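You operate a simulated robot arm through the tools that you are given. There is no shell and no other tool. Be economical: measure what you need, move in short steps, check, and stop when the job is done.

The job below is to be done with a simulated two-armed robot. You get a single attempt, and the scene is never put back.

## Task
Pick up the rolled sling with one hand, pass it to the other hand and put it on the bottom shelf of the tray rack.

Only the result counts: the job must be done as asked and must still hold three seconds after the hand-in. Knocking over, shifting, dropping, spilling or breaking anything else fails it.

## Robot
Two 7-joint arms with two-finger grippers on one trunk, on a base that drives. Base frame: it is fixed to the floor where the robot stands at the start and does not move with it; the origin is under the middle of the robot, x ahead of it, y to its left, z up; the surface under the hand at the start is at about z = 760. Lengths are in mm, angles in degrees, forces in N, time in s.
The left shoulder is at the start at [51, 175, 1177], the right one opposite. With the tool pointing down near the work surface each hand reaches from about 100 to 840 mm from the robot's upright axis, wherever it stands, measured 20 degrees to its own side. Places, roughly: bottom shelf of the tray rack [500, 200, 100]. Payload 2.94 kg a hand.
Tool frame (each hand has its own): the origin (TCP) lies between the finger pads and is the grasp point; the fingertips stand 30 mm ahead of it; z points along the fingers, y is the line along which they close. The gripper opens to 138 mm. The gripper's body begins 109 mm behind the TCP.
Orientation is told as [roll, pitch, yaw] about the base's x, y, z axes, in that order, counted from this pose: with the fingers straight down and closing along the base's y, the tool's x points along the base's -x, its y along +y and its z along -z.

## Interface
- The arms move only by the tool servo_tool. It takes "left_deltas", "right_deltas" or both (then of equal length, played together; a hand with none holds still); each is a list of rows, each an object (a shift or turn left out is 0, a gripper value left out holds the last) with "offset": the shift along the base's x, y, z in units of 100 mm (1.0 is 100 mm), a list of three; "delta_rot": the turn, a rotation vector about the base's x, y, z in units of 45 degrees (1.0 is 45 degrees), a list of three; "grip": the opening, from 0 (shut) to 1 (fully open). In form: [{"offset": [tx, ty, tz], "delta_rot": [rx, ry, rz], "grip": grip}, ...]. A call has 1 to 12 rows; each row is the pose to reach, as a shift and turn from the pose commanded when the call began. A call with a number of a shift or a turn outside -1 to 1 is refused whole. A row lasts 0.2 s, in which the tool goes at most 50 mm and 8.6 degrees; a call with a longer step from one row to the next is refused whole, and so is a gripper value outside its range. A pose out of reach is approached as far as the arm can. The call stops where the force on the tool passes 40 N (or 10 N more than at its start, if that is more) or the arm is blocked; 0.2 s more then pass. Each finger halts on what it meets, pressing with about 44 N; the grip force reading is that of the motor and also rises with nothing between the fingers. The clock runs only during rows and for 0.2 s after the last one: add rows that repeat a pose to give the fingers time. It gives the time, the measured TCP pose, the force on the tool (base axes), the opening and the grip force at its end, in the units of the frame above (readings bear some noise), with the torque about the TCP (base axes, N m) and any sound that the robot's microphone picked up, and new pictures: "pictures" is both (left out), scene, wrist or none (wrist: the cameras of the hands that moved).
- Cameras (640 x 400 px; columns grow to the right, rows downward): "scene" is now at [110, 21.4, 1627.1]; the picture's right is [0.36, -0.93, -0.00], its down [-0.85, -0.33, -0.41] and it looks along [0.38, 0.15, -0.91] (base axes); focal length 291 px, centre (320, 200). "left" rides on the left gripper at [71, -19, -146] in its tool frame; the picture's right is [0.26, 0.97, 0.00], its down [-0.85, 0.23, -0.48] and it looks along [-0.46, 0.12, 0.88] (tool axes); focal length 280 px, centre (320, 200). "right" rides on the right gripper at [71, 19, -146] in its tool frame; the picture's right is [-0.26, 0.96, 0.00], its down [-0.85, -0.23, -0.48] and it looks along [-0.46, -0.12, 0.88] (tool axes); focal length 280 px, centre (320, 200). There is no depth. A picture from a camera that has moved, and an enlarged one, comes with that camera's place and axes in the base frame and with its lens. The place of the scene camera against the robot may be out by one fixed shift of up to 12 mm in any direction.
- move_column(by): slides the trunk up (or, below 0, down) by that many mm; the arms and the scene camera ride with it, the base frame stays. It gives what a move gives, with no picture.
- roll_base(legs): drives the robot by 1 to 6 legs, each [ahead, turn to the left] in mm and degrees, along the robot's own axes; the way and the turn of a leg run together, so that a leg with both is an arc; at most 1500 mm and 180 degrees a leg. The arms and the cameras ride along, it lands a little off, and it stops where it bumps. It gives what a move gives, and a new picture of the scene camera.
- pan_tilt(pan, tilt): turns the head with the scene camera to pan (to the left, within 120 degrees either way) and tilt (down, from -29 to 69), counted from straight ahead of the robot. It gives what a move gives, and a new picture of the scene camera.
- inspect(camera, box): a new picture of the part [left, top, right, bottom] of that camera's present view, enlarged. The clock stands still meanwhile.
- finish_job(): hands the job in; it is judged then, once.

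Go step by step. Nothing tells you exact positions but the pictures and the camera data: compare them with the known pose of the tool, close in by small moves and look again before you grip or let go. The budget is 120 turns and 260 pictures, counting those below and the enlarged ones. Unless the task says otherwise, let go and move clear before handing in, and close with one line.

The tools are called after "Request:" by a JSON object that holds its "method" and its "body". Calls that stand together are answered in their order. servo_tool: Moves the arms, as the interface text tells. Its arguments: {"type":"object","properties":{"left_deltas":{"type":"array","items":{"type":"object","properties":{"offset":{"type":"array","items":{"type":"number"}},"delta_rot":{"type":"array","items":{"type":"number"}},"grip":{"type":"number"}}}},"right_deltas":{"type":"array","items":{"type":"object","properties":{"offset":{"type":"array","items":{"type":"number"}},"delta_rot":{"type":"array","items":{"type":"number"}},"grip":{"type":"number"}}}},"pictures":{"type":"string","enum":["both","scene","wrist","none"]}},"required":[]} The other tools are called the same way: move_column (by) slides the trunk up or down; roll_base (legs) drives the base; pan_tilt (pan, tilt) turns the head that bears the scene camera; inspect (camera, box) takes an enlarged picture of a part of a camera's view; finish_job () hands the job in.

At the start:

```text
clock: 0.0
left_eef_pos: [465.8, 206.5, 1022.4]
left_ee_rot: [0.0, 0.2, -0.1]
left_wrist_force: [0.3, -0.6, 0.3]
left_torque: [0.01, 0.02, -0.01]
left_opening: 138.1
left_grasp_force: 0.0
right_eef_pos: [417.7, -108.8, 1050.5]
right_ee_rot: [0.0, -0.1, 0.0]
right_wrist_force: [0.3, -0.5, -0.1]
right_torque: [-0.01, -0.01, -0.01]
right_opening: 138.3
right_grasp_force: 0.0
trunk travel left (down, up): [-350.0, 384.0]
robot x, y, heading: [4.3, 3.5, -0.2]
head pan, tilt: [21.1, 65.9]
```

scene: 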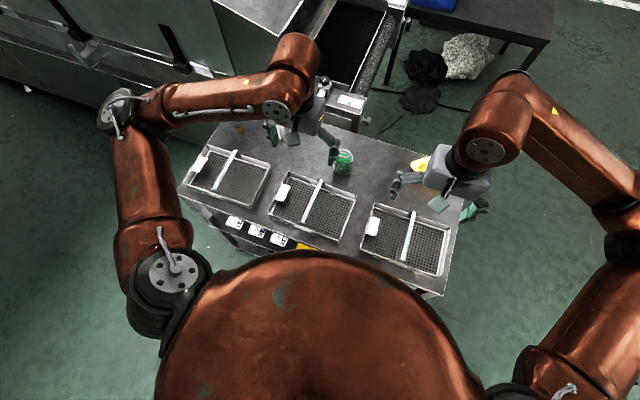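
right: 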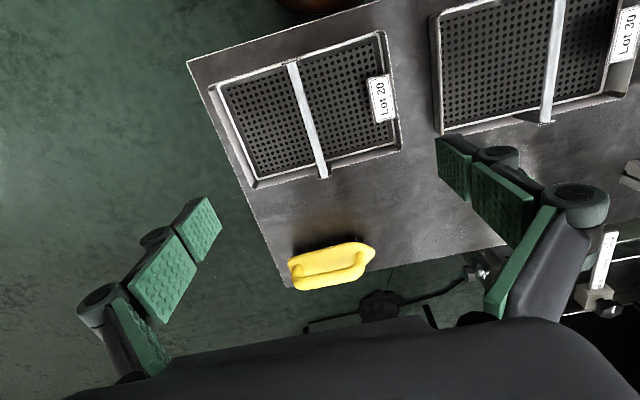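
left: 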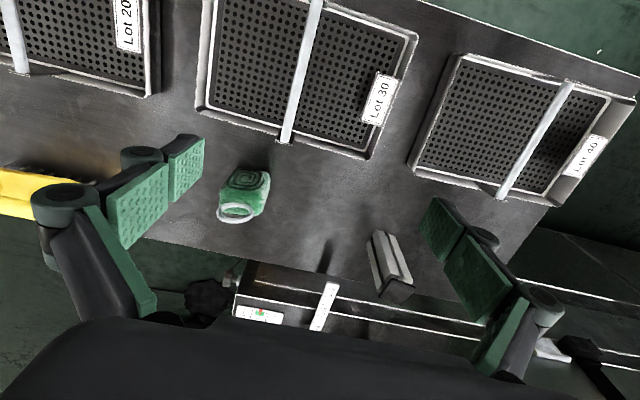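

The green roll on the work surface is probably the sling, and the rack's bottom shelf seems to be under this same table. I'll look closer first.

Request:
{"method": "inspect", "body": {"camera": "scene", "box": [170, 100, 490, 300]}}

Request:
{"method": "inspect", "body": {"camera": "left", "box": [160, 130, 420, 330]}}

```text
2.00 times, centred on (330, 200) of scene
camera zoom: at [110.0, 21.4, 1627.1], right [0.36, -0.93, 0.0], down [-0.85, -0.33, -0.41], along [0.38, 0.15, -0.91], focal length 582 px, centre (300, 200)
```

zoom: 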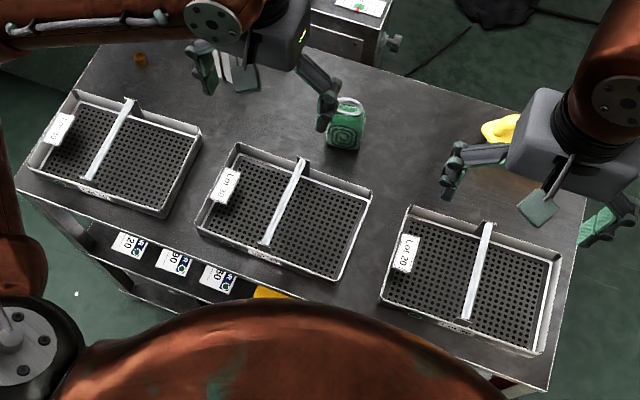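

```text
2.00 times, centred on (290, 230) of left
camera zoom: at [394.1, 188.8, 1167.7], right [-0.26, 0.97, 0.0], down [0.85, 0.23, 0.48], along [0.46, 0.12, -0.88], focal length 561 px, centre (380, 140)
```

zoom: 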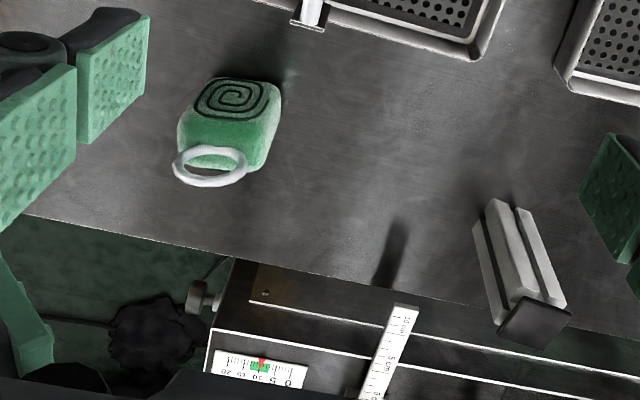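

The sling is the green roll near [609, 126], and the rack is this table, with its front edge at x≈320. I'll back off to look at the rack's open front before choosing a grasp.

Request:
{"method": "roll_base", "body": {"legs": [[-900, 0]]}}

Request:
{"method": "pan_tilt", "body": {"pan": 8, "tilt": 45}}

```text
clock: 4.8
left_eef_pos: [-448.1, 207.5, 1021.3]
left_ee_rot: [0.0, 0.0, 0.1]
left_wrist_force: [0.1, -0.5, -0.3]
left_torque: [-0.02, -0.02, -0.03]
left_opening: 138.2
left_grasp_force: 0.0
right_eef_pos: [-495.5, -108.9, 1051.2]
right_ee_rot: [0.0, 0.0, 0.1]
right_wrist_force: [-0.1, -0.1, 0.3]
right_torque: [-0.04, -0.02, -0.01]
right_opening: 138.0
right_grasp_force: 0.1
trunk travel left (down, up): [-350.0, 384.0]
robot x, y, heading: [-913.0, -3.1, 0.3]
head pan, tilt: [21.1, 65.9]
camera scene: at [-804.0, 20.6, 1627.2], right [0.36, -0.93, 0.0], down [-0.85, -0.33, -0.41], along [0.38, 0.15, -0.91], focal length 291 px, centre (320, 200)
```

scene: 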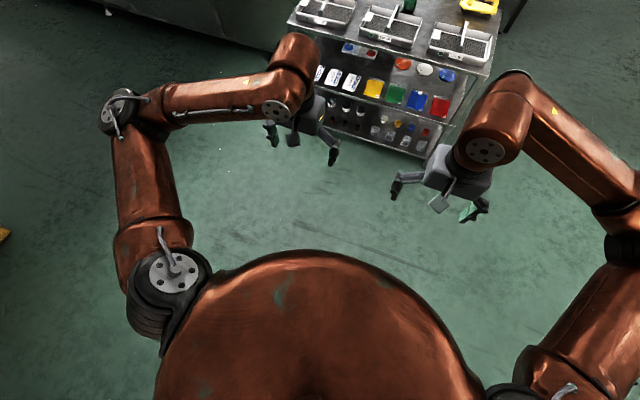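

```text
clock: 5.6
left_eef_pos: [-447.8, 206.5, 1022.1]
left_ee_rot: [-0.1, -0.1, 0.1]
left_wrist_force: [-0.6, -0.1, 0.7]
left_torque: [-0.03, -0.02, -0.04]
left_opening: 138.1
left_grasp_force: 0.0
right_eef_pos: [-496.1, -108.9, 1050.6]
right_ee_rot: [0.0, 0.0, 0.1]
right_wrist_force: [0.9, 0.9, -0.3]
right_torque: [0.01, 0.02, 0.0]
right_opening: 138.1
right_grasp_force: 0.1
trunk travel left (down, up): [-350.0, 384.0]
robot x, y, heading: [-911.1, -1.5, 0.0]
head pan, tilt: [8.0, 45.0]
camera scene: at [-778.5, 10.5, 1653.0], right [0.14, -0.99, 0.0], down [-0.7, -0.1, -0.71], along [0.7, 0.1, -0.71], focal length 291 px, centre (320, 200)
```

scene: 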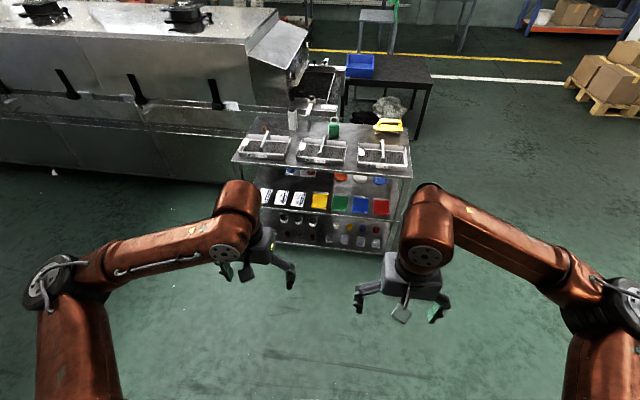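

Request:
{"method": "inspect", "body": {"camera": "scene", "box": [220, 110, 430, 260]}}

Request:
{"method": "move_column", "body": {"by": -350}}

Request:
{"method": "pan_tilt", "body": {"pan": 8, "tilt": 35}}

Request:
{"method": "inspect", "body": {"camera": "scene", "box": [200, 80, 440, 230]}}

```text
2.67 times, centred on (325, 185) of scene
camera zoom: at [-778.5, 10.5, 1653.0], right [0.14, -0.99, 0.0], down [-0.7, -0.1, -0.71], along [0.7, 0.1, -0.71], focal length 776 px, centre (307, 240)
```

zoom: 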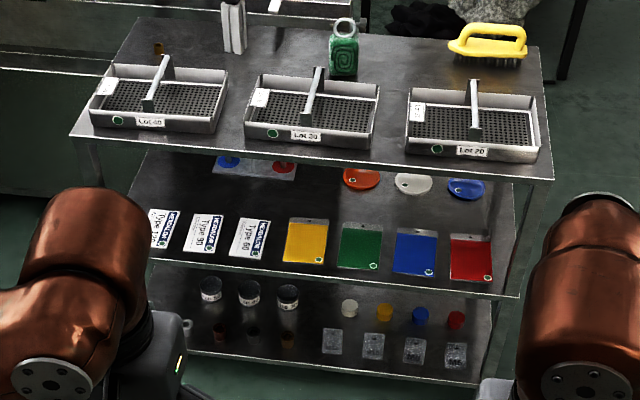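

```text
clock: 9.1
left_eef_pos: [-348.0, 218.7, 595.6]
left_ee_rot: [-0.7, 17.2, 15.8]
left_wrist_force: [0.1, 0.2, 0.1]
left_torque: [-0.13, -0.01, 0.05]
left_opening: 137.9
left_grasp_force: 0.1
right_eef_pos: [-496.2, -119.1, 698.6]
right_ee_rot: [-2.1, 4.4, 7.5]
right_wrist_force: [-1.3, -0.7, 0.1]
right_torque: [-0.14, -0.11, 0.03]
right_opening: 138.3
right_grasp_force: 0.0
trunk travel left (down, up): [0.0, 734.0]
robot x, y, heading: [-911.4, -1.1, 0.1]
head pan, tilt: [8.0, 45.0]
stopped: the arm was blocked; the commanded pose is now the measured one
```

```text
clock: 9.8
left_eef_pos: [-359.3, 217.4, 609.3]
left_ee_rot: [-1.2, 15.5, 17.0]
left_wrist_force: [-0.7, 0.0, -0.6]
left_torque: [0.0, 0.01, -0.02]
left_opening: 138.0
left_grasp_force: 0.0
right_eef_pos: [-519.7, -118.2, 701.9]
right_ee_rot: [-1.8, 4.8, 8.5]
right_wrist_force: [0.0, 0.2, -0.8]
right_torque: [0.03, 0.0, 0.0]
right_opening: 138.1
right_grasp_force: 0.0
trunk travel left (down, up): [0.0, 734.0]
robot x, y, heading: [-915.1, -1.5, 0.1]
head pan, tilt: [8.0, 35.0]
camera scene: at [-343.6, 13.2, 1244.4], right [0.14, -0.99, -0.01], down [-0.64, -0.08, -0.76], along [0.75, 0.12, -0.65], focal length 291 px, centre (320, 200)
```

scene: 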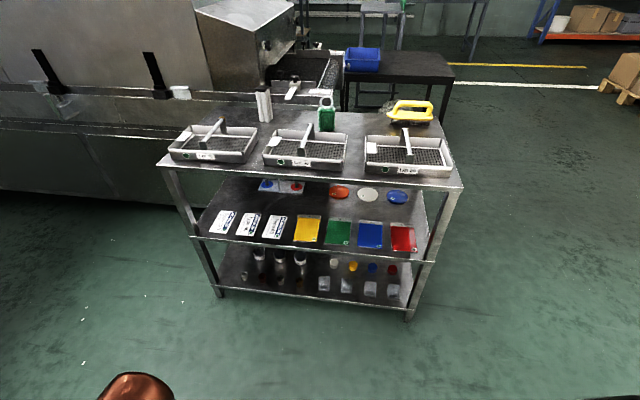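

```text
2.67 times, centred on (320, 155) of scene
camera zoom: at [-343.6, 13.2, 1244.4], right [0.14, -0.99, -0.01], down [-0.64, -0.08, -0.76], along [0.75, 0.12, -0.65], focal length 776 px, centre (320, 320)
```

zoom: 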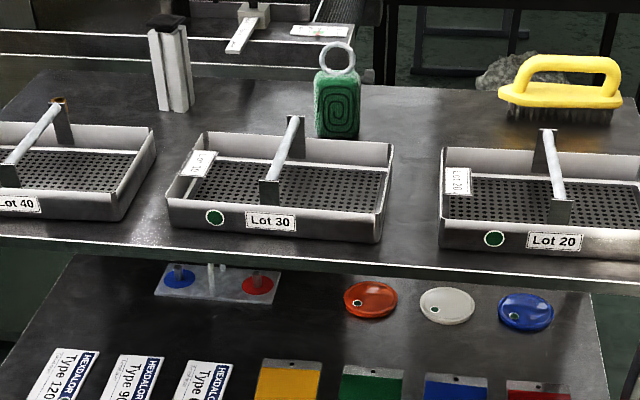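

Request:
{"method": "inspect", "body": {"camera": "scene", "box": [190, 220, 430, 330]}}

```text
2.67 times, centred on (310, 275) of scene
camera zoom: at [-343.6, 13.2, 1244.4], right [0.14, -0.99, -0.01], down [-0.64, -0.08, -0.76], along [0.75, 0.12, -0.65], focal length 776 px, centre (347, 0)
```

zoom: 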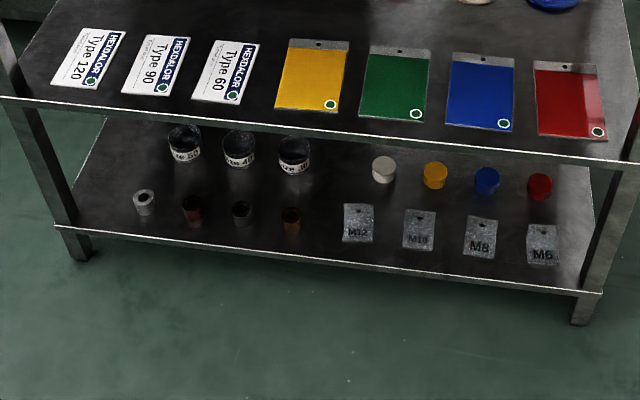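

The rack's bottom shelf is at z≈110 with about 300 mm of clearance. There's a free patch between the jars and pots around [510, 170]. The right hand will pick the sling from above, and the left hand will take it from the front and place it. First I'll raise the trunk again.

Request:
{"method": "move_column", "body": {"by": 350}}

```text
clock: 10.2
left_eef_pos: [-415.5, 169.4, 609.5]
left_ee_rot: [-11.1, 30.9, 19.4]
left_wrist_force: [-8.2, -95.6, -29.2]
left_torque: [8.28, 0.95, -5.27]
left_opening: 137.4
left_grasp_force: 0.0
right_eef_pos: [-564.2, -107.9, 715.6]
right_ee_rot: [2.1, 17.6, -1.6]
right_wrist_force: [92.2, 2.0, -107.2]
right_torque: [-7.48, 1.09, -1.57]
right_opening: 117.0
right_grasp_force: 0.1
trunk travel left (down, up): [-1.0, 733.0]
robot x, y, heading: [-915.3, -2.5, 0.6]
head pan, tilt: [8.0, 35.0]
stopped: the arm was blocked; the commanded pose is now the measured one
```

Both hands have met something, probably the robot itself. I'll look before moving.

Request:
{"method": "pan_tilt", "body": {"pan": 0, "tilt": 69}}

Request:
{"method": "servo_tool", "body": {"left_deltas": [{"offset": [0.1, 0, 0]}], "right_deltas": [{"offset": [0.1, 0, 0]}], "pictures": "wrist"}}

```text
clock: 11.2
left_eef_pos: [-394.7, 202.5, 636.6]
left_ee_rot: [-6.8, 27.7, 28.2]
left_wrist_force: [-15.3, 5.9, -26.1]
left_torque: [-1.63, -0.44, -0.23]
left_opening: 137.9
left_grasp_force: 0.1
right_eef_pos: [-560.7, -116.5, 731.8]
right_ee_rot: [6.8, 25.7, -8.0]
right_wrist_force: [158.0, 55.4, -43.0]
right_torque: [-0.43, -1.73, -6.61]
right_opening: 93.2
right_grasp_force: 0.2
trunk travel left (down, up): [-1.0, 733.0]
robot x, y, heading: [-911.5, -6.2, 0.1]
head pan, tilt: [0.0, 68.8]
camera scene: at [-370.5, -1.9, 1202.6], right [0.0, -1.0, 0.0], down [-0.96, 0.0, -0.26], along [0.26, 0.0, -0.96], focal length 291 px, centre (320, 200)
```

scene: 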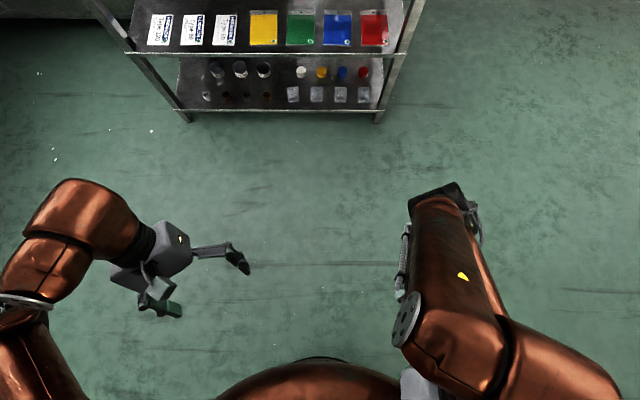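

```text
clock: 11.5
left_eef_pos: [-442.8, 222.8, 670.0]
left_ee_rot: [-17.7, 39.0, 27.4]
left_wrist_force: [14.4, 8.5, 24.0]
left_torque: [0.87, -0.46, -0.37]
left_opening: 137.2
left_grasp_force: 0.1
left hand out of reach, approached as far as the arm can: row 1
right_eef_pos: [-556.5, -121.5, 751.2]
right_ee_rot: [1.1, 25.1, -20.0]
right_wrist_force: [134.7, 75.5, 26.4]
right_torque: [-5.24, -7.45, -10.51]
right_opening: 67.1
right_grasp_force: 0.1
right hand out of reach, approached as far as the arm can: row 1
trunk travel left (down, up): [-1.0, 733.0]
robot x, y, heading: [-915.1, -6.1, 0.3]
head pan, tilt: [0.0, 68.8]
stopped in row 1 (left hand): the arm was blocked; the commanded pose is now the measured one
camera right: at [-553.5, -106.9, 911.9], right [0.56, 0.82, -0.1], down [0.83, -0.56, 0.07], along [0.0, -0.12, -0.99], focal length 280 px, centre (320, 200)
camera left: at [-424.1, 263.4, 827.4], right [-0.77, 0.64, -0.06], down [0.63, 0.74, -0.24], along [-0.1, -0.22, -0.97], focal length 280 px, centre (320, 200)
```

right: 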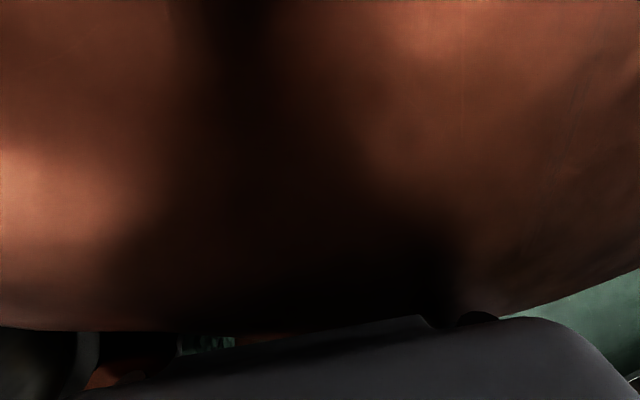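
left: 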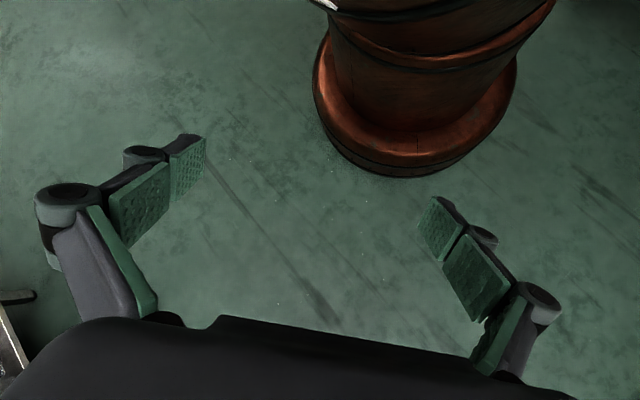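

The leaning trunk has trapped the right hand beneath it. I'll slide both hands forward and outward to free them.

Request:
{"method": "servo_tool", "body": {"left_deltas": [{"offset": [0.3, 0.1, 0]}, {"offset": [0.6, 0.2, 0]}, {"offset": [0.9, 0.3, 0]}], "right_deltas": [{"offset": [0.2, -0.3, -0.1]}, {"offset": [0.4, -0.6, -0.2]}, {"offset": [0.7, -0.9, -0.3]}], "pictures": "scene"}}

```text
clock: 11.7
left_eef_pos: [-469.4, 237.8, 718.3]
left_ee_rot: [-17.7, 35.5, 33.6]
left_wrist_force: [5.0, 30.2, -21.6]
left_torque: [-4.22, 1.79, 1.3]
left_opening: 138.3
left_grasp_force: 0.0
right_eef_pos: [-577.1, -124.0, 758.5]
right_ee_rot: [-0.3, 17.7, -23.1]
right_wrist_force: [117.5, 51.2, -120.4]
right_torque: [3.56, 3.73, 5.36]
right_opening: 79.1
right_grasp_force: 0.0
right hand out of reach, approached as far as the arm can: row 1
trunk travel left (down, up): [-1.0, 733.0]
robot x, y, heading: [-912.3, -1.1, 0.7]
head pan, tilt: [0.0, 68.8]
stopped in row 1 (right hand): the force on the tool passed its limit at 239 N (the readings are from after the stop); the commanded pose is now the measured one
camera scene: at [-386.2, -7.6, 1211.1], right [0.01, -1.0, -0.01], down [-0.96, -0.01, -0.27], along [0.27, 0.01, -0.96], focal length 291 px, centre (320, 200)
```

scene: 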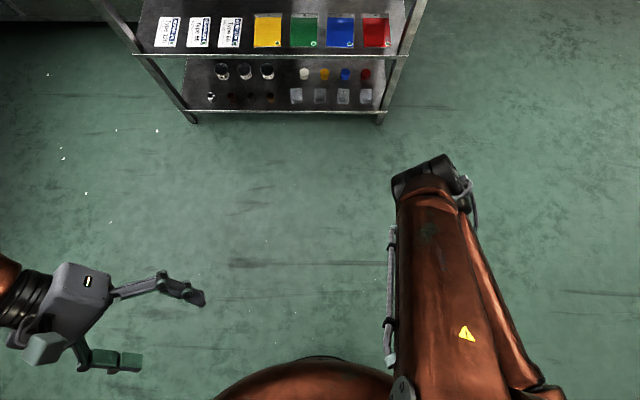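

Request:
{"method": "servo_tool", "body": {"right_deltas": [{"offset": [0.1, -0.2, -0.3]}, {"offset": [0.2, -0.4, -0.6]}, {"offset": [0.4, -0.6, -0.8]}], "pictures": "both"}}

```text
clock: 12.0
left_eef_pos: [-499.3, 226.2, 765.5]
left_ee_rot: [-36.2, 32.6, 22.2]
left_wrist_force: [5.2, -8.4, 0.4]
left_torque: [0.74, 0.34, -0.66]
left_opening: 137.7
left_grasp_force: 0.0
right_eef_pos: [-603.0, -106.7, 782.9]
right_ee_rot: [-0.2, 13.2, -35.5]
right_wrist_force: [143.4, 11.6, 102.0]
right_torque: [-0.57, 8.06, 2.95]
right_opening: 54.2
right_grasp_force: 0.1
right hand out of reach, approached as far as the arm can: row 1
trunk travel left (down, up): [-1.0, 733.0]
robot x, y, heading: [-914.6, -2.2, 0.2]
head pan, tilt: [0.0, 68.8]
stopped in row 1 (left hand): the force on the tool passed its limit at 89 N (the readings are from after the stop); the commanded pose is now the measured one
camera scene: at [-429.6, 20.5, 1223.4], right [0.01, -1.0, 0.02], down [-0.95, -0.01, -0.31], along [0.31, -0.01, -0.95], focal length 291 px, centre (320, 200)
camera right: at [-623.5, -71.0, 940.9], right [0.77, 0.64, -0.06], down [0.63, -0.73, 0.27], along [0.13, -0.25, -0.96], focal length 280 px, centre (320, 200)
```

scene: 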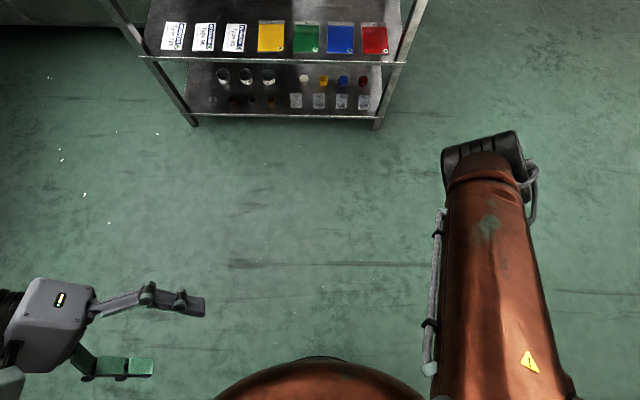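
right: 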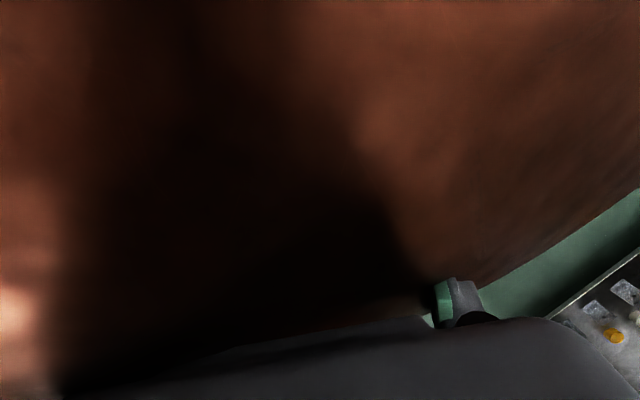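

The trunk seems to be settling back as the contact eases. I'll keep easing the right hand forward and out, away from the body.

Request:
{"method": "servo_tool", "body": {"right_deltas": [{"offset": [0.3, -0.2, 0]}, {"offset": [0.6, -0.4, 0]}, {"offset": [0.9, -0.6, 0]}], "pictures": "none"}}

Request:
{"method": "servo_tool", "body": {"right_deltas": [{"offset": [0.3, -0.2, 0.1]}, {"offset": [0.6, -0.4, 0.2]}, {"offset": [0.9, -0.6, 0.3]}], "pictures": "scene"}}

```text
clock: 12.3
left_eef_pos: [-552.2, 214.8, 795.0]
left_ee_rot: [-39.3, 27.2, 22.0]
left_wrist_force: [3.2, -6.2, -18.2]
left_torque: [-1.05, 0.73, -0.47]
left_opening: 137.4
left_grasp_force: 0.1
right_eef_pos: [-664.5, -124.0, 796.5]
right_ee_rot: [2.9, 6.8, -36.4]
right_wrist_force: [111.9, 11.1, -11.5]
right_torque: [1.1, 2.11, 2.63]
right_opening: 28.2
right_grasp_force: 0.0
right hand out of reach, approached as far as the arm can: row 1
trunk travel left (down, up): [-1.0, 733.0]
robot x, y, heading: [-918.4, -2.8, 0.0]
head pan, tilt: [0.0, 68.8]
stopped in row 1 (left hand): the arm was blocked; the commanded pose is now the measured one
```

```text
clock: 12.8
left_eef_pos: [-498.4, 185.4, 832.5]
left_ee_rot: [-43.4, 11.4, 11.3]
left_wrist_force: [7.0, -3.7, 16.5]
left_torque: [2.16, 0.4, -0.76]
left_opening: 136.6
left_grasp_force: 0.1
right_eef_pos: [-601.9, -143.8, 788.3]
right_ee_rot: [1.1, 14.5, -33.0]
right_wrist_force: [85.1, 14.2, 6.1]
right_torque: [-2.36, 3.34, 3.65]
right_opening: 36.2
right_grasp_force: 0.1
trunk travel left (down, up): [-1.0, 733.0]
robot x, y, heading: [-914.1, -3.1, -0.2]
head pan, tilt: [0.0, 68.8]
stopped in row 2 (left hand): the arm was blocked; the commanded pose is now the measured one
camera scene: at [-428.5, -9.8, 1217.3], right [0.0, -1.0, -0.01], down [-0.95, 0.0, -0.31], along [0.31, 0.0, -0.95], focal length 291 px, centre (320, 200)
```

scene: 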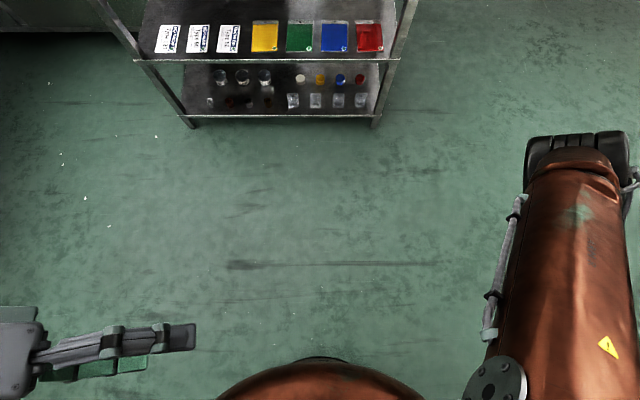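

Request:
{"method": "pan_tilt", "body": {"pan": -50, "tilt": 69}}

Request:
{"method": "inspect", "body": {"camera": "right", "box": [0, 0, 640, 400]}}

Request:
{"method": "inspect", "body": {"camera": "left", "box": [0, 0, 640, 400]}}

```text
clock: 13.9
left_eef_pos: [-525.0, 190.3, 820.1]
left_ee_rot: [-43.8, 18.3, 13.0]
left_wrist_force: [-0.4, -0.1, 0.0]
left_torque: [0.06, -0.05, 0.04]
left_opening: 138.1
left_grasp_force: 0.0
right_eef_pos: [-619.1, -145.8, 794.4]
right_ee_rot: [0.7, 12.3, -33.3]
right_wrist_force: [93.9, 16.5, 18.4]
right_torque: [-1.34, 3.25, 3.03]
right_opening: 49.9
right_grasp_force: 0.0
trunk travel left (down, up): [-1.0, 733.0]
robot x, y, heading: [-914.8, -4.3, 0.2]
head pan, tilt: [-50.0, 68.8]
camera scene: at [-490.4, -45.5, 1228.6], right [-0.76, -0.65, 0.02], down [-0.61, 0.71, -0.35], along [0.21, -0.28, -0.94], focal length 291 px, centre (320, 200)
```

scene: 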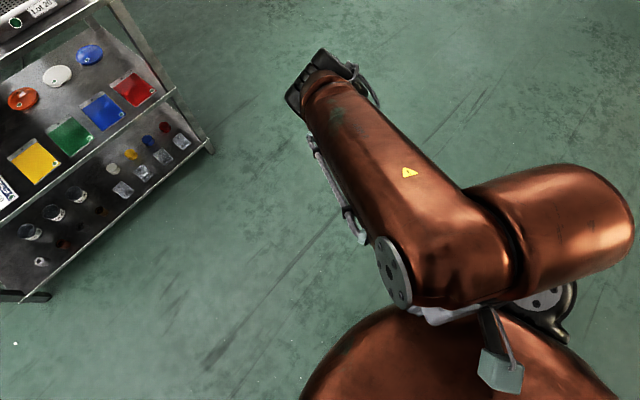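

```text
1.00 times, centred on (320, 200) of right (not enlarged: the box is as wide or as high as the picture)
camera zoom: at [-643.4, -111.2, 951.7], right [0.75, 0.66, -0.04], down [0.65, -0.71, 0.28], along [0.16, -0.24, -0.96], focal length 280 px, centre (320, 200)
```

zoom: 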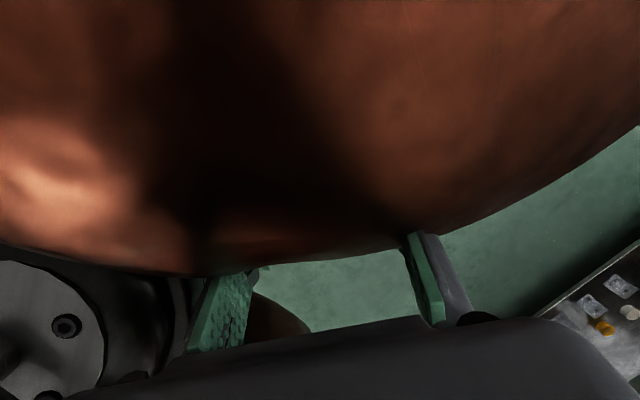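

```text
1.00 times, centred on (320, 200) of left (not enlarged: the box is as wide or as high as the picture)
camera zoom: at [-575.8, 268.9, 953.6], right [-0.6, 0.58, -0.55], down [0.73, 0.68, -0.09], along [0.32, -0.46, -0.83], focal length 280 px, centre (320, 200)
```

zoom: 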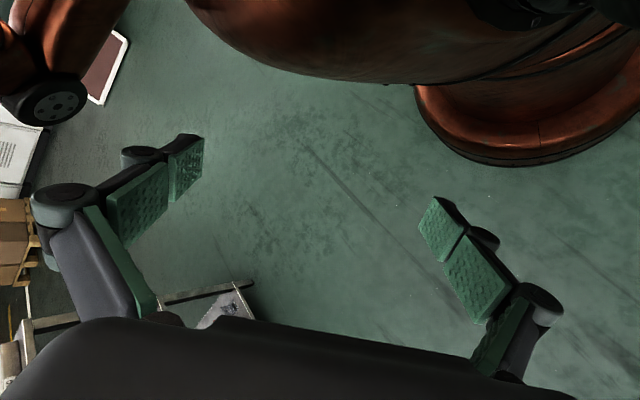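

The left hand is free, and only the right one presses against the belly. I'll push the right hand straight forward.

Request:
{"method": "servo_tool", "body": {"right_deltas": [{"offset": [0.3, 0, 0.0]}, {"offset": [0.6, 0, 0]}, {"offset": [1.0, 0, 0]}, {"offset": [1.0, 0, 0]}], "pictures": "none"}}

Request:
{"method": "servo_tool", "body": {"right_deltas": [{"offset": [0.3, 0, 0.0]}, {"offset": [0.6, 0, 0]}, {"offset": [1.0, 0, 0]}, {"offset": [1.0, 0, 0]}], "pictures": "both"}}

```text
clock: 14.9
left_eef_pos: [-533.4, 190.6, 823.2]
left_ee_rot: [-44.1, 17.3, 12.9]
left_wrist_force: [0.5, 0.5, 0.3]
left_torque: [0.0, 0.02, -0.02]
left_opening: 138.1
left_grasp_force: 0.1
right_eef_pos: [-532.6, -145.0, 794.8]
right_ee_rot: [0.6, 12.5, -33.2]
right_wrist_force: [0.0, -0.6, 0.9]
right_torque: [0.03, 0.02, 0.0]
right_opening: 138.2
right_grasp_force: 0.1
trunk travel left (down, up): [-1.0, 733.0]
robot x, y, heading: [-911.7, -3.8, -0.2]
head pan, tilt: [-50.0, 68.8]
```

```text
clock: 15.9
left_eef_pos: [-534.3, 189.9, 823.0]
left_ee_rot: [-44.2, 17.4, 12.9]
left_wrist_force: [-0.4, -0.2, 0.3]
left_torque: [0.01, -0.02, -0.02]
left_opening: 138.0
left_grasp_force: 0.0
right_eef_pos: [-433.0, -145.9, 792.9]
right_ee_rot: [0.7, 12.5, -33.3]
right_wrist_force: [-0.2, 0.4, -1.5]
right_torque: [0.0, 0.0, 0.03]
right_opening: 137.9
right_grasp_force: 0.0
trunk travel left (down, up): [-1.0, 733.0]
robot x, y, heading: [-913.2, -1.7, 0.3]
head pan, tilt: [-50.0, 68.8]
camera scene: at [-518.4, -45.4, 1234.3], right [-0.76, -0.65, 0.0], down [-0.6, 0.71, -0.36], along [0.23, -0.28, -0.93], focal length 291 px, centre (320, 200)
camera right: at [-455.8, -111.2, 951.2], right [0.74, 0.67, -0.04], down [0.65, -0.71, 0.28], along [0.15, -0.24, -0.96], focal length 280 px, centre (320, 200)
```

scene: 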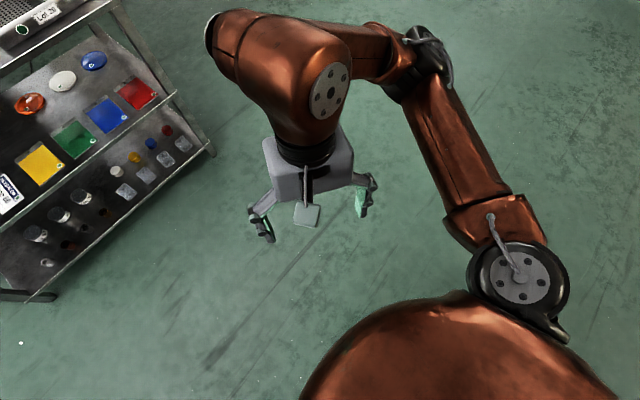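
right: 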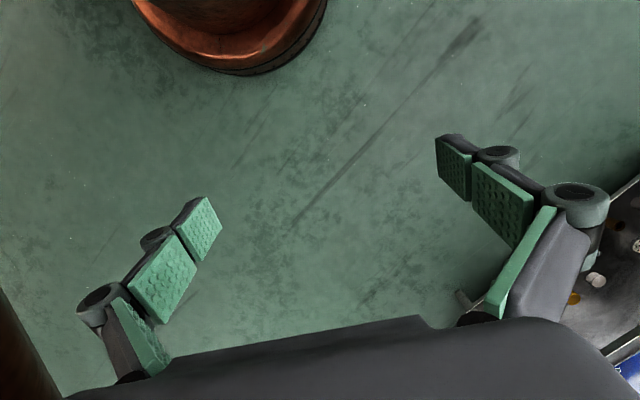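

Both hands are free. Now raise the trunk.

Request:
{"method": "move_column", "body": {"by": 350}}

Request:
{"method": "pan_tilt", "body": {"pan": 0, "tilt": 60}}

```text
clock: 19.4
left_eef_pos: [-533.5, 191.2, 1171.9]
left_ee_rot: [-44.2, 17.3, 13.0]
left_wrist_force: [-0.1, 0.1, 0.4]
left_torque: [0.02, -0.03, -0.03]
left_opening: 137.9
left_grasp_force: 0.1
right_eef_pos: [-433.6, -145.0, 1144.5]
right_ee_rot: [0.7, 12.5, -33.1]
right_wrist_force: [1.0, 0.1, -0.6]
right_torque: [0.0, 0.03, -0.02]
right_opening: 137.9
right_grasp_force: 0.1
trunk travel left (down, up): [-351.0, 383.0]
robot x, y, heading: [-916.3, -2.7, 0.4]
head pan, tilt: [-50.0, 68.8]
```

```text
clock: 20.5
left_eef_pos: [-534.5, 190.3, 1172.8]
left_ee_rot: [-44.2, 17.4, 13.0]
left_wrist_force: [0.0, 0.2, 0.3]
left_torque: [0.02, 0.02, -0.01]
left_opening: 138.0
left_grasp_force: 0.1
right_eef_pos: [-434.8, -145.4, 1146.5]
right_ee_rot: [0.8, 12.5, -33.2]
right_wrist_force: [0.0, 0.0, 0.7]
right_torque: [0.03, 0.02, 0.0]
right_opening: 137.9
right_grasp_force: 0.0
trunk travel left (down, up): [-351.0, 383.0]
robot x, y, heading: [-916.2, -2.9, 0.3]
head pan, tilt: [0.0, 60.0]
camera scene: at [-794.1, -3.6, 1634.5], right [0.0, -1.0, 0.0], down [-0.87, 0.0, -0.5], along [0.5, 0.0, -0.87], focal length 291 px, centre (320, 200)
```

scene: 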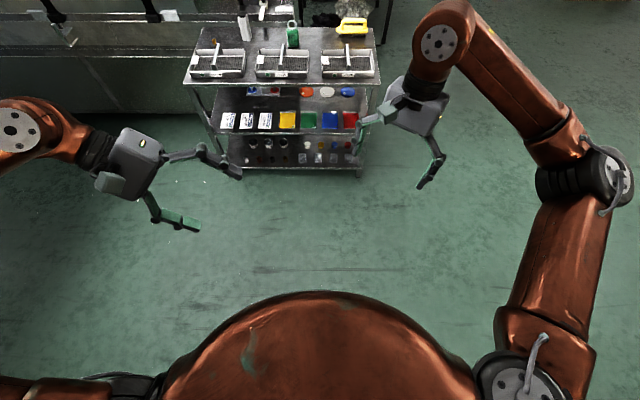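

The trunk is up and the arms are free. Next I'll turn the right tool to fingers down, closing along x, and swing the left hand wide.

Request:
{"method": "servo_tool", "body": {"right_deltas": [{"delta_rot": [-0.075, -0.116, 0]}, {"delta_rot": [-0.151, -0.233, 0]}, {"delta_rot": [-0.151, -0.233, 0]}], "left_deltas": [{"offset": [0.1, 0.3, 0]}, {"offset": [0.2, 0.6, 0]}, {"offset": [0.3, 1.0, 0]}], "pictures": "none"}}

Request:
{"method": "servo_tool", "body": {"right_deltas": [{"delta_rot": [0, 0, -0.18]}, {"delta_rot": [0, 0, -0.36]}, {"delta_rot": [0, 0, -0.54]}, {"delta_rot": [0, 0, -0.72]}, {"delta_rot": [0, 0, -0.9]}, {"delta_rot": [0, 0, -0.99]}], "pictures": "none"}}

```text
clock: 21.3
left_eef_pos: [-502.6, 290.9, 1174.1]
left_ee_rot: [-44.2, 17.4, 13.0]
left_wrist_force: [0.1, 0.5, 0.5]
left_torque: [-0.06, 0.03, -0.01]
left_opening: 138.0
left_grasp_force: 0.1
right_eef_pos: [-432.5, -144.4, 1146.1]
right_ee_rot: [0.8, -0.1, -33.2]
right_wrist_force: [0.2, 0.2, 0.3]
right_torque: [-0.04, 0.0, 0.01]
right_opening: 137.9
right_grasp_force: 0.0
trunk travel left (down, up): [-351.0, 383.0]
robot x, y, heading: [-915.6, -4.0, -0.0]
head pan, tilt: [0.0, 60.0]
```

```text
clock: 22.7
left_eef_pos: [-503.9, 289.3, 1174.4]
left_ee_rot: [-44.2, 17.2, 13.0]
left_wrist_force: [-0.3, -0.5, 0.5]
left_torque: [0.03, 0.02, 0.01]
left_opening: 138.1
left_grasp_force: 0.0
right_eef_pos: [-434.4, -144.1, 1145.3]
right_ee_rot: [0.8, 0.0, -77.9]
right_wrist_force: [0.3, -0.1, -0.2]
right_torque: [0.0, 0.0, 0.01]
right_opening: 138.0
right_grasp_force: 0.1
trunk travel left (down, up): [-351.0, 383.0]
robot x, y, heading: [-919.1, -3.8, 0.4]
head pan, tilt: [0.0, 60.0]
```

Request:
{"method": "servo_tool", "body": {"left_deltas": [{"delta_rot": [0, 0, -0.145]}, {"delta_rot": [0, 0, -0.289]}], "right_deltas": [{"delta_rot": [0, 0, -0.15]}, {"delta_rot": [0, 0, -0.27]}], "pictures": "none"}}

Request:
{"method": "servo_tool", "body": {"left_deltas": [{"delta_rot": [0, -0.19, 0]}, {"delta_rot": [0, -0.387, 0]}], "pictures": "none"}}

Request:
{"method": "servo_tool", "body": {"left_deltas": [{"delta_rot": [0.19, 0, 0]}, {"delta_rot": [0.38, 0, 0]}, {"delta_rot": [0.57, 0, 0]}, {"delta_rot": [0.76, 0, 0]}, {"delta_rot": [0.95, 0, 0]}, {"delta_rot": [0.98, 0, 0]}], "pictures": "none"}}

Request:
{"method": "servo_tool", "body": {"left_deltas": [{"delta_rot": [0, -0.19, 0]}, {"delta_rot": [0, -0.38, 0]}, {"delta_rot": [0, -0.57, 0]}, {"delta_rot": [0, -0.76, 0]}, {"delta_rot": [0, -0.95, 0]}, {"delta_rot": [0, -1, 0]}], "pictures": "none"}}

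Request:
{"method": "servo_tool", "body": {"left_deltas": [{"delta_rot": [0, -0.17, 0]}, {"delta_rot": [0, -0.333, 0]}], "pictures": "scene"}}

```text
clock: 23.3
left_eef_pos: [-502.9, 290.9, 1173.4]
left_ee_rot: [-44.1, 17.2, -0.1]
left_wrist_force: [-0.4, 0.3, -0.5]
left_torque: [0.0, 0.05, -0.01]
left_opening: 138.0
left_grasp_force: 0.1
right_eef_pos: [-433.3, -144.5, 1145.9]
right_ee_rot: [0.7, 0.0, -90.1]
right_wrist_force: [0.1, -0.1, 0.7]
right_torque: [0.01, 0.0, -0.02]
right_opening: 138.0
right_grasp_force: 0.1
trunk travel left (down, up): [-351.0, 383.0]
robot x, y, heading: [-916.6, -3.2, 0.3]
head pan, tilt: [0.0, 60.0]
```

```text
refused: row 2 steps farther than a row can; nothing moved
```

```text
clock: 24.7
left_eef_pos: [-504.0, 292.1, 1173.3]
left_ee_rot: [1.3, 12.3, 12.3]
left_wrist_force: [1.0, 0.6, 1.2]
left_torque: [-0.03, 0.02, 0.01]
left_opening: 137.9
left_grasp_force: 0.1
right_eef_pos: [-434.5, -144.3, 1145.9]
right_ee_rot: [0.9, 0.0, -89.9]
right_wrist_force: [-0.3, 0.1, -0.3]
right_torque: [-0.04, 0.0, -0.01]
right_opening: 137.8
right_grasp_force: 0.0
trunk travel left (down, up): [-351.0, 383.0]
robot x, y, heading: [-912.9, -3.7, 0.0]
head pan, tilt: [0.0, 60.0]
```

```text
clock: 26.3
left_eef_pos: [-480.9, 279.8, 1255.2]
left_ee_rot: [-11.8, -40.5, 13.2]
left_wrist_force: [0.0, -0.5, -0.4]
left_torque: [-0.03, 0.04, 0.05]
left_opening: 137.8
left_grasp_force: 0.1
left hand out of reach, approached as far as the arm can: row 5, 6
right_eef_pos: [-433.7, -145.0, 1145.7]
right_ee_rot: [0.7, 0.0, -89.9]
right_wrist_force: [0.0, 0.0, 0.2]
right_torque: [0.02, 0.06, -0.05]
right_opening: 138.2
right_grasp_force: 0.1
trunk travel left (down, up): [-351.0, 383.0]
robot x, y, heading: [-915.1, -6.0, 0.4]
head pan, tilt: [0.0, 60.0]
stopped in row 6 (left hand): the arm was blocked; the commanded pose is now the measured one
```

```text
clock: 26.9
left_eef_pos: [-440.3, 293.6, 1302.9]
left_ee_rot: [-17.8, -55.0, 17.6]
left_wrist_force: [-0.6, 1.0, -0.3]
left_torque: [0.01, -0.01, -0.02]
left_opening: 138.1
left_grasp_force: 0.1
left hand out of reach, approached as far as the arm can: row 1, 2
right_eef_pos: [-433.6, -144.9, 1145.6]
right_ee_rot: [0.8, 0.0, -89.8]
right_wrist_force: [0.4, 0.1, 0.5]
right_torque: [0.01, -0.03, -0.01]
right_opening: 137.9
right_grasp_force: 0.0
trunk travel left (down, up): [-351.0, 383.0]
robot x, y, heading: [-913.2, -4.2, 0.1]
head pan, tilt: [0.0, 60.0]
camera scene: at [-794.1, -3.3, 1634.5], right [0.0, -1.0, 0.0], down [-0.87, 0.0, -0.5], along [0.5, 0.0, -0.87], focal length 291 px, centre (320, 200)
```

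scene: 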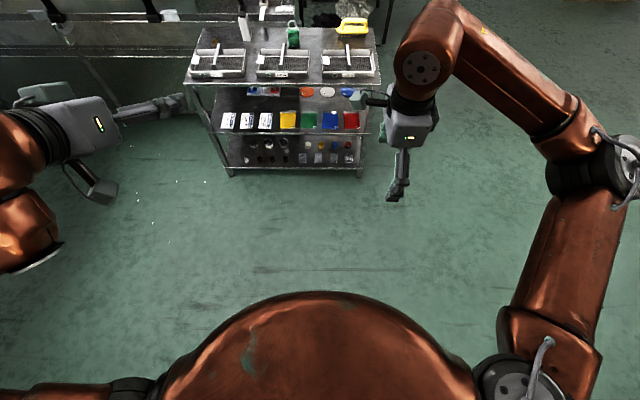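

The right hand is ready. The left hand is up and out of the way, so I'll drive back to the rack.

Request:
{"method": "roll_base", "body": {"legs": [[0, 3.5], [915, 0], [0, -3.5]]}}

Request:
{"method": "inspect", "body": {"camera": "right", "box": [0, 0, 640, 400]}}

```text
clock: 32.7
left_eef_pos: [487.9, 359.4, 1305.8]
left_ee_rot: [-17.7, -55.0, 17.9]
left_wrist_force: [0.4, -0.5, 0.0]
left_torque: [0.04, -0.03, 0.03]
left_opening: 138.1
left_grasp_force: 0.0
right_eef_pos: [496.8, -77.4, 1145.9]
right_ee_rot: [0.8, 0.0, -89.4]
right_wrist_force: [-0.2, 0.0, -0.6]
right_torque: [0.07, 0.02, 0.02]
right_opening: 137.8
right_grasp_force: 0.0
trunk travel left (down, up): [-351.0, 383.0]
robot x, y, heading: [16.9, 56.3, 0.7]
head pan, tilt: [0.0, 60.0]
camera scene: at [136.0, 60.9, 1634.5], right [0.01, -1.0, 0.0], down [-0.87, -0.01, -0.5], along [0.5, 0.01, -0.87], focal length 291 px, centre (320, 200)
```

scene: 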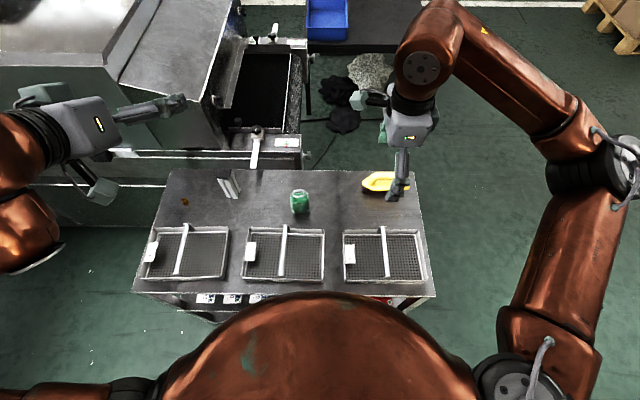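

```text
1.00 times, centred on (320, 200) of right (not enlarged: the box is as wide or as high as the picture)
camera zoom: at [512.0, -7.0, 1292.0], right [0.97, -0.25, 0.01], down [-0.23, -0.85, 0.47], along [-0.11, -0.46, -0.88], focal length 280 px, centre (320, 200)
```

zoom: 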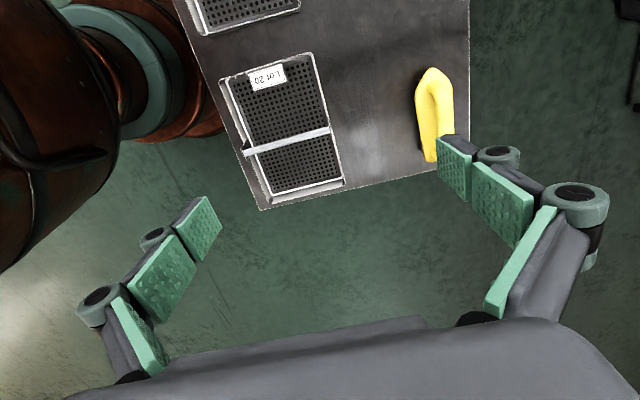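

Request:
{"method": "servo_tool", "body": {"right_deltas": [{"offset": [0.2, 0.4, 0]}, {"offset": [0.4, 0.8, 0]}, {"offset": [0.5, 1.0, 0]}], "pictures": "none"}}

Request:
{"method": "servo_tool", "body": {"right_deltas": [{"offset": [0.2, 0.4, -0.1]}, {"offset": [0.4, 0.8, -0.3]}, {"offset": [0.52, 1.0, -0.5]}, {"offset": [0.52, 1.0, -0.9]}], "pictures": "both"}}

```text
clock: 33.5
left_eef_pos: [486.5, 361.7, 1303.9]
left_ee_rot: [-17.7, -54.8, 18.1]
left_wrist_force: [-0.5, 0.5, -0.3]
left_torque: [-0.02, 0.0, -0.02]
left_opening: 138.0
left_grasp_force: 0.1
right_eef_pos: [547.0, 26.7, 1144.3]
right_ee_rot: [0.9, 0.0, -89.4]
right_wrist_force: [-0.4, 0.6, 0.3]
right_torque: [0.0, -0.01, -0.03]
right_opening: 138.0
right_grasp_force: 0.1
trunk travel left (down, up): [-351.0, 383.0]
robot x, y, heading: [15.2, 59.9, 0.4]
head pan, tilt: [0.0, 60.0]
```

```text
clock: 34.5
left_eef_pos: [487.9, 359.9, 1304.1]
left_ee_rot: [-17.7, -54.9, 18.0]
left_wrist_force: [0.7, -0.3, -0.3]
left_torque: [0.0, 0.01, 0.01]
left_opening: 137.9
left_grasp_force: 0.1
right_eef_pos: [596.0, 122.5, 1051.3]
right_ee_rot: [0.7, 0.0, -89.3]
right_wrist_force: [-0.3, 0.2, -0.2]
right_torque: [0.0, 0.05, -0.02]
right_opening: 138.2
right_grasp_force: 0.0
trunk travel left (down, up): [-351.0, 383.0]
robot x, y, heading: [12.7, 58.0, 0.7]
head pan, tilt: [0.0, 60.0]
camera scene: at [136.6, 61.4, 1634.4], right [0.01, -1.0, 0.0], down [-0.87, -0.01, -0.5], along [0.5, 0.01, -0.87], focal length 291 px, centre (320, 200)
camera right: at [613.2, 193.3, 1198.5], right [0.97, -0.25, 0.01], down [-0.23, -0.85, 0.47], along [-0.11, -0.46, -0.88], focal length 280 px, centre (320, 200)
```

scene: 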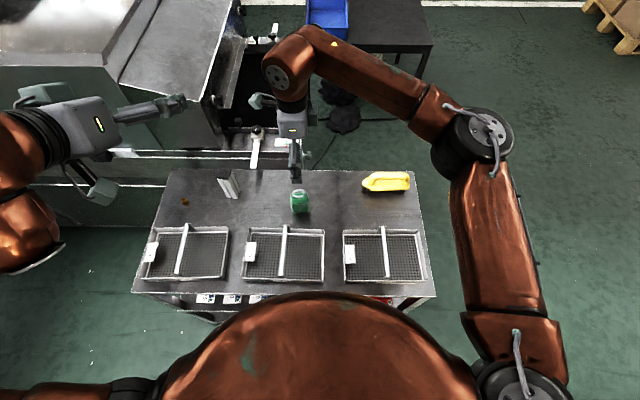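
right: 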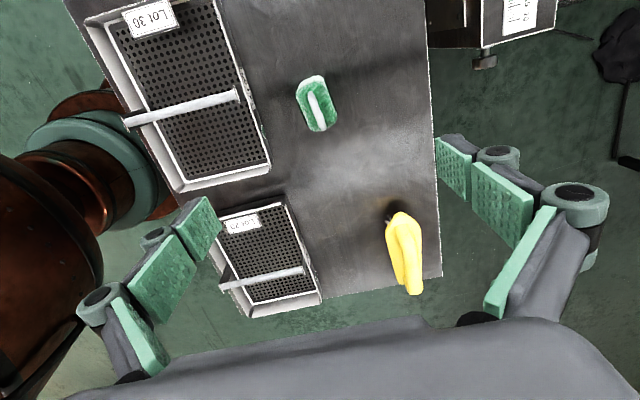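

Request:
{"method": "inspect", "body": {"camera": "right", "box": [260, 50, 380, 150]}}

```text
4.00 times, centred on (320, 100) of right
camera zoom: at [613.2, 193.3, 1198.5], right [0.97, -0.25, 0.01], down [-0.23, -0.85, 0.47], along [-0.11, -0.46, -0.88], focal length 1122 px, centre (320, 600)
```

zoom: 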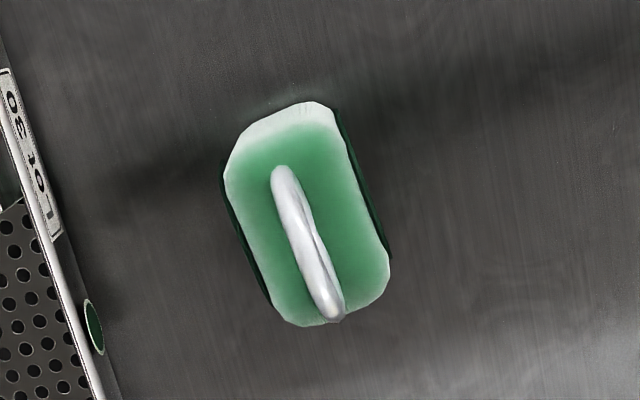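

The sling's top is centred near [599, 138], about 40 mm deep along x. I'll move above it and descend partway.

Request:
{"method": "servo_tool", "body": {"right_deltas": [{"offset": [0.03, 0.15, -0.3], "delta_rot": [0, 0, 0.04]}, {"offset": [0.03, 0.15, -0.7], "delta_rot": [0, 0, 0.04]}, {"offset": [0.03, 0.15, -1.0], "delta_rot": [0, 0, 0.04]}, {"offset": [0.03, 0.15, -1.0], "delta_rot": [0, 0, 0.04]}], "pictures": "both"}}

Request:
{"method": "inspect", "body": {"camera": "scene", "box": [260, 140, 340, 230]}}

```text
clock: 35.5
left_eef_pos: [487.6, 360.0, 1304.5]
left_ee_rot: [-17.7, -54.9, 17.9]
left_wrist_force: [-0.5, -0.9, 0.3]
left_torque: [0.01, 0.0, 0.01]
left_opening: 138.2
left_grasp_force: 0.1
right_eef_pos: [599.7, 139.9, 953.0]
right_ee_rot: [0.7, -0.1, -87.6]
right_wrist_force: [-0.5, 0.5, 0.4]
right_torque: [0.02, -0.01, 0.02]
right_opening: 137.8
right_grasp_force: 0.0
trunk travel left (down, up): [-351.0, 383.0]
robot x, y, heading: [14.5, 62.2, 0.5]
head pan, tilt: [0.0, 60.0]
camera scene: at [135.1, 61.8, 1634.6], right [0.01, -1.0, 0.0], down [-0.87, -0.01, -0.5], along [0.5, 0.01, -0.87], focal length 291 px, centre (320, 200)
camera right: at [613.1, 210.7, 1099.2], right [0.98, -0.22, 0.01], down [-0.2, -0.86, 0.47], along [-0.09, -0.46, -0.88], focal length 280 px, centre (320, 200)
```

scene: 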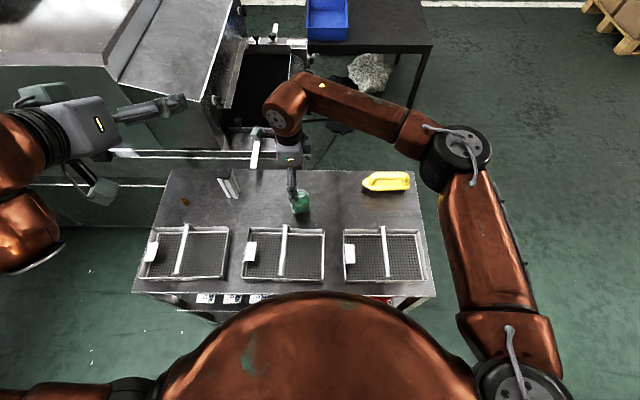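
right: 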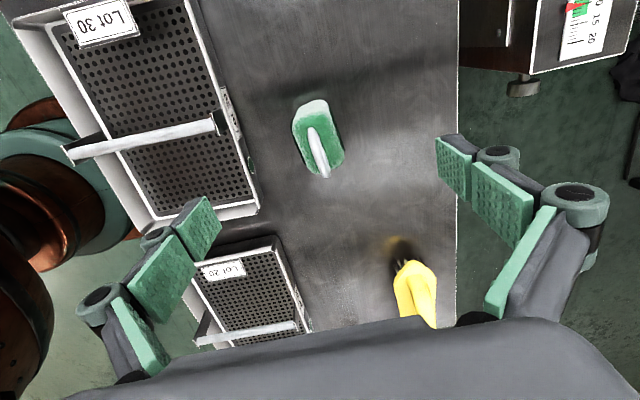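

```text
4.44 times, centred on (300, 185) of scene
camera zoom: at [135.1, 61.8, 1634.6], right [0.01, -1.0, 0.0], down [-0.87, -0.01, -0.5], along [0.5, 0.01, -0.87], focal length 1293 px, centre (409, 267)
```

zoom: 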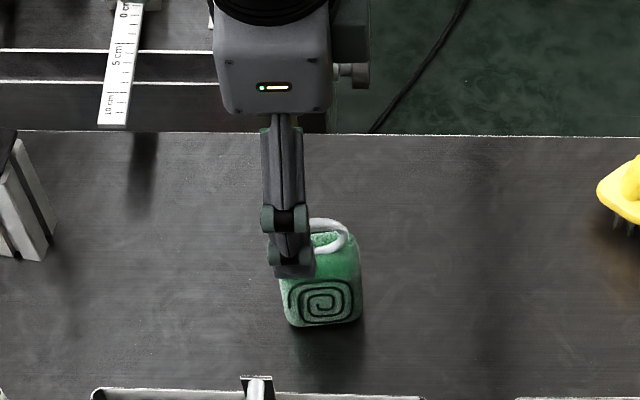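

Request:
{"method": "inspect", "body": {"camera": "right", "box": [260, 80, 380, 200]}}

```text
3.33 times, centred on (320, 140) of right
camera zoom: at [613.1, 210.7, 1099.2], right [0.98, -0.22, 0.01], down [-0.2, -0.86, 0.47], along [-0.09, -0.46, -0.88], focal length 935 px, centre (320, 400)
```

zoom: 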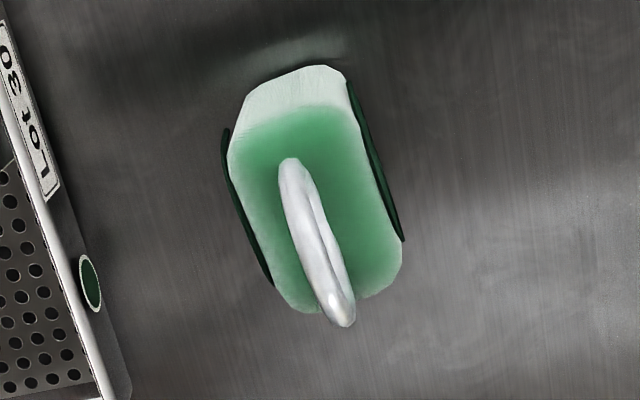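

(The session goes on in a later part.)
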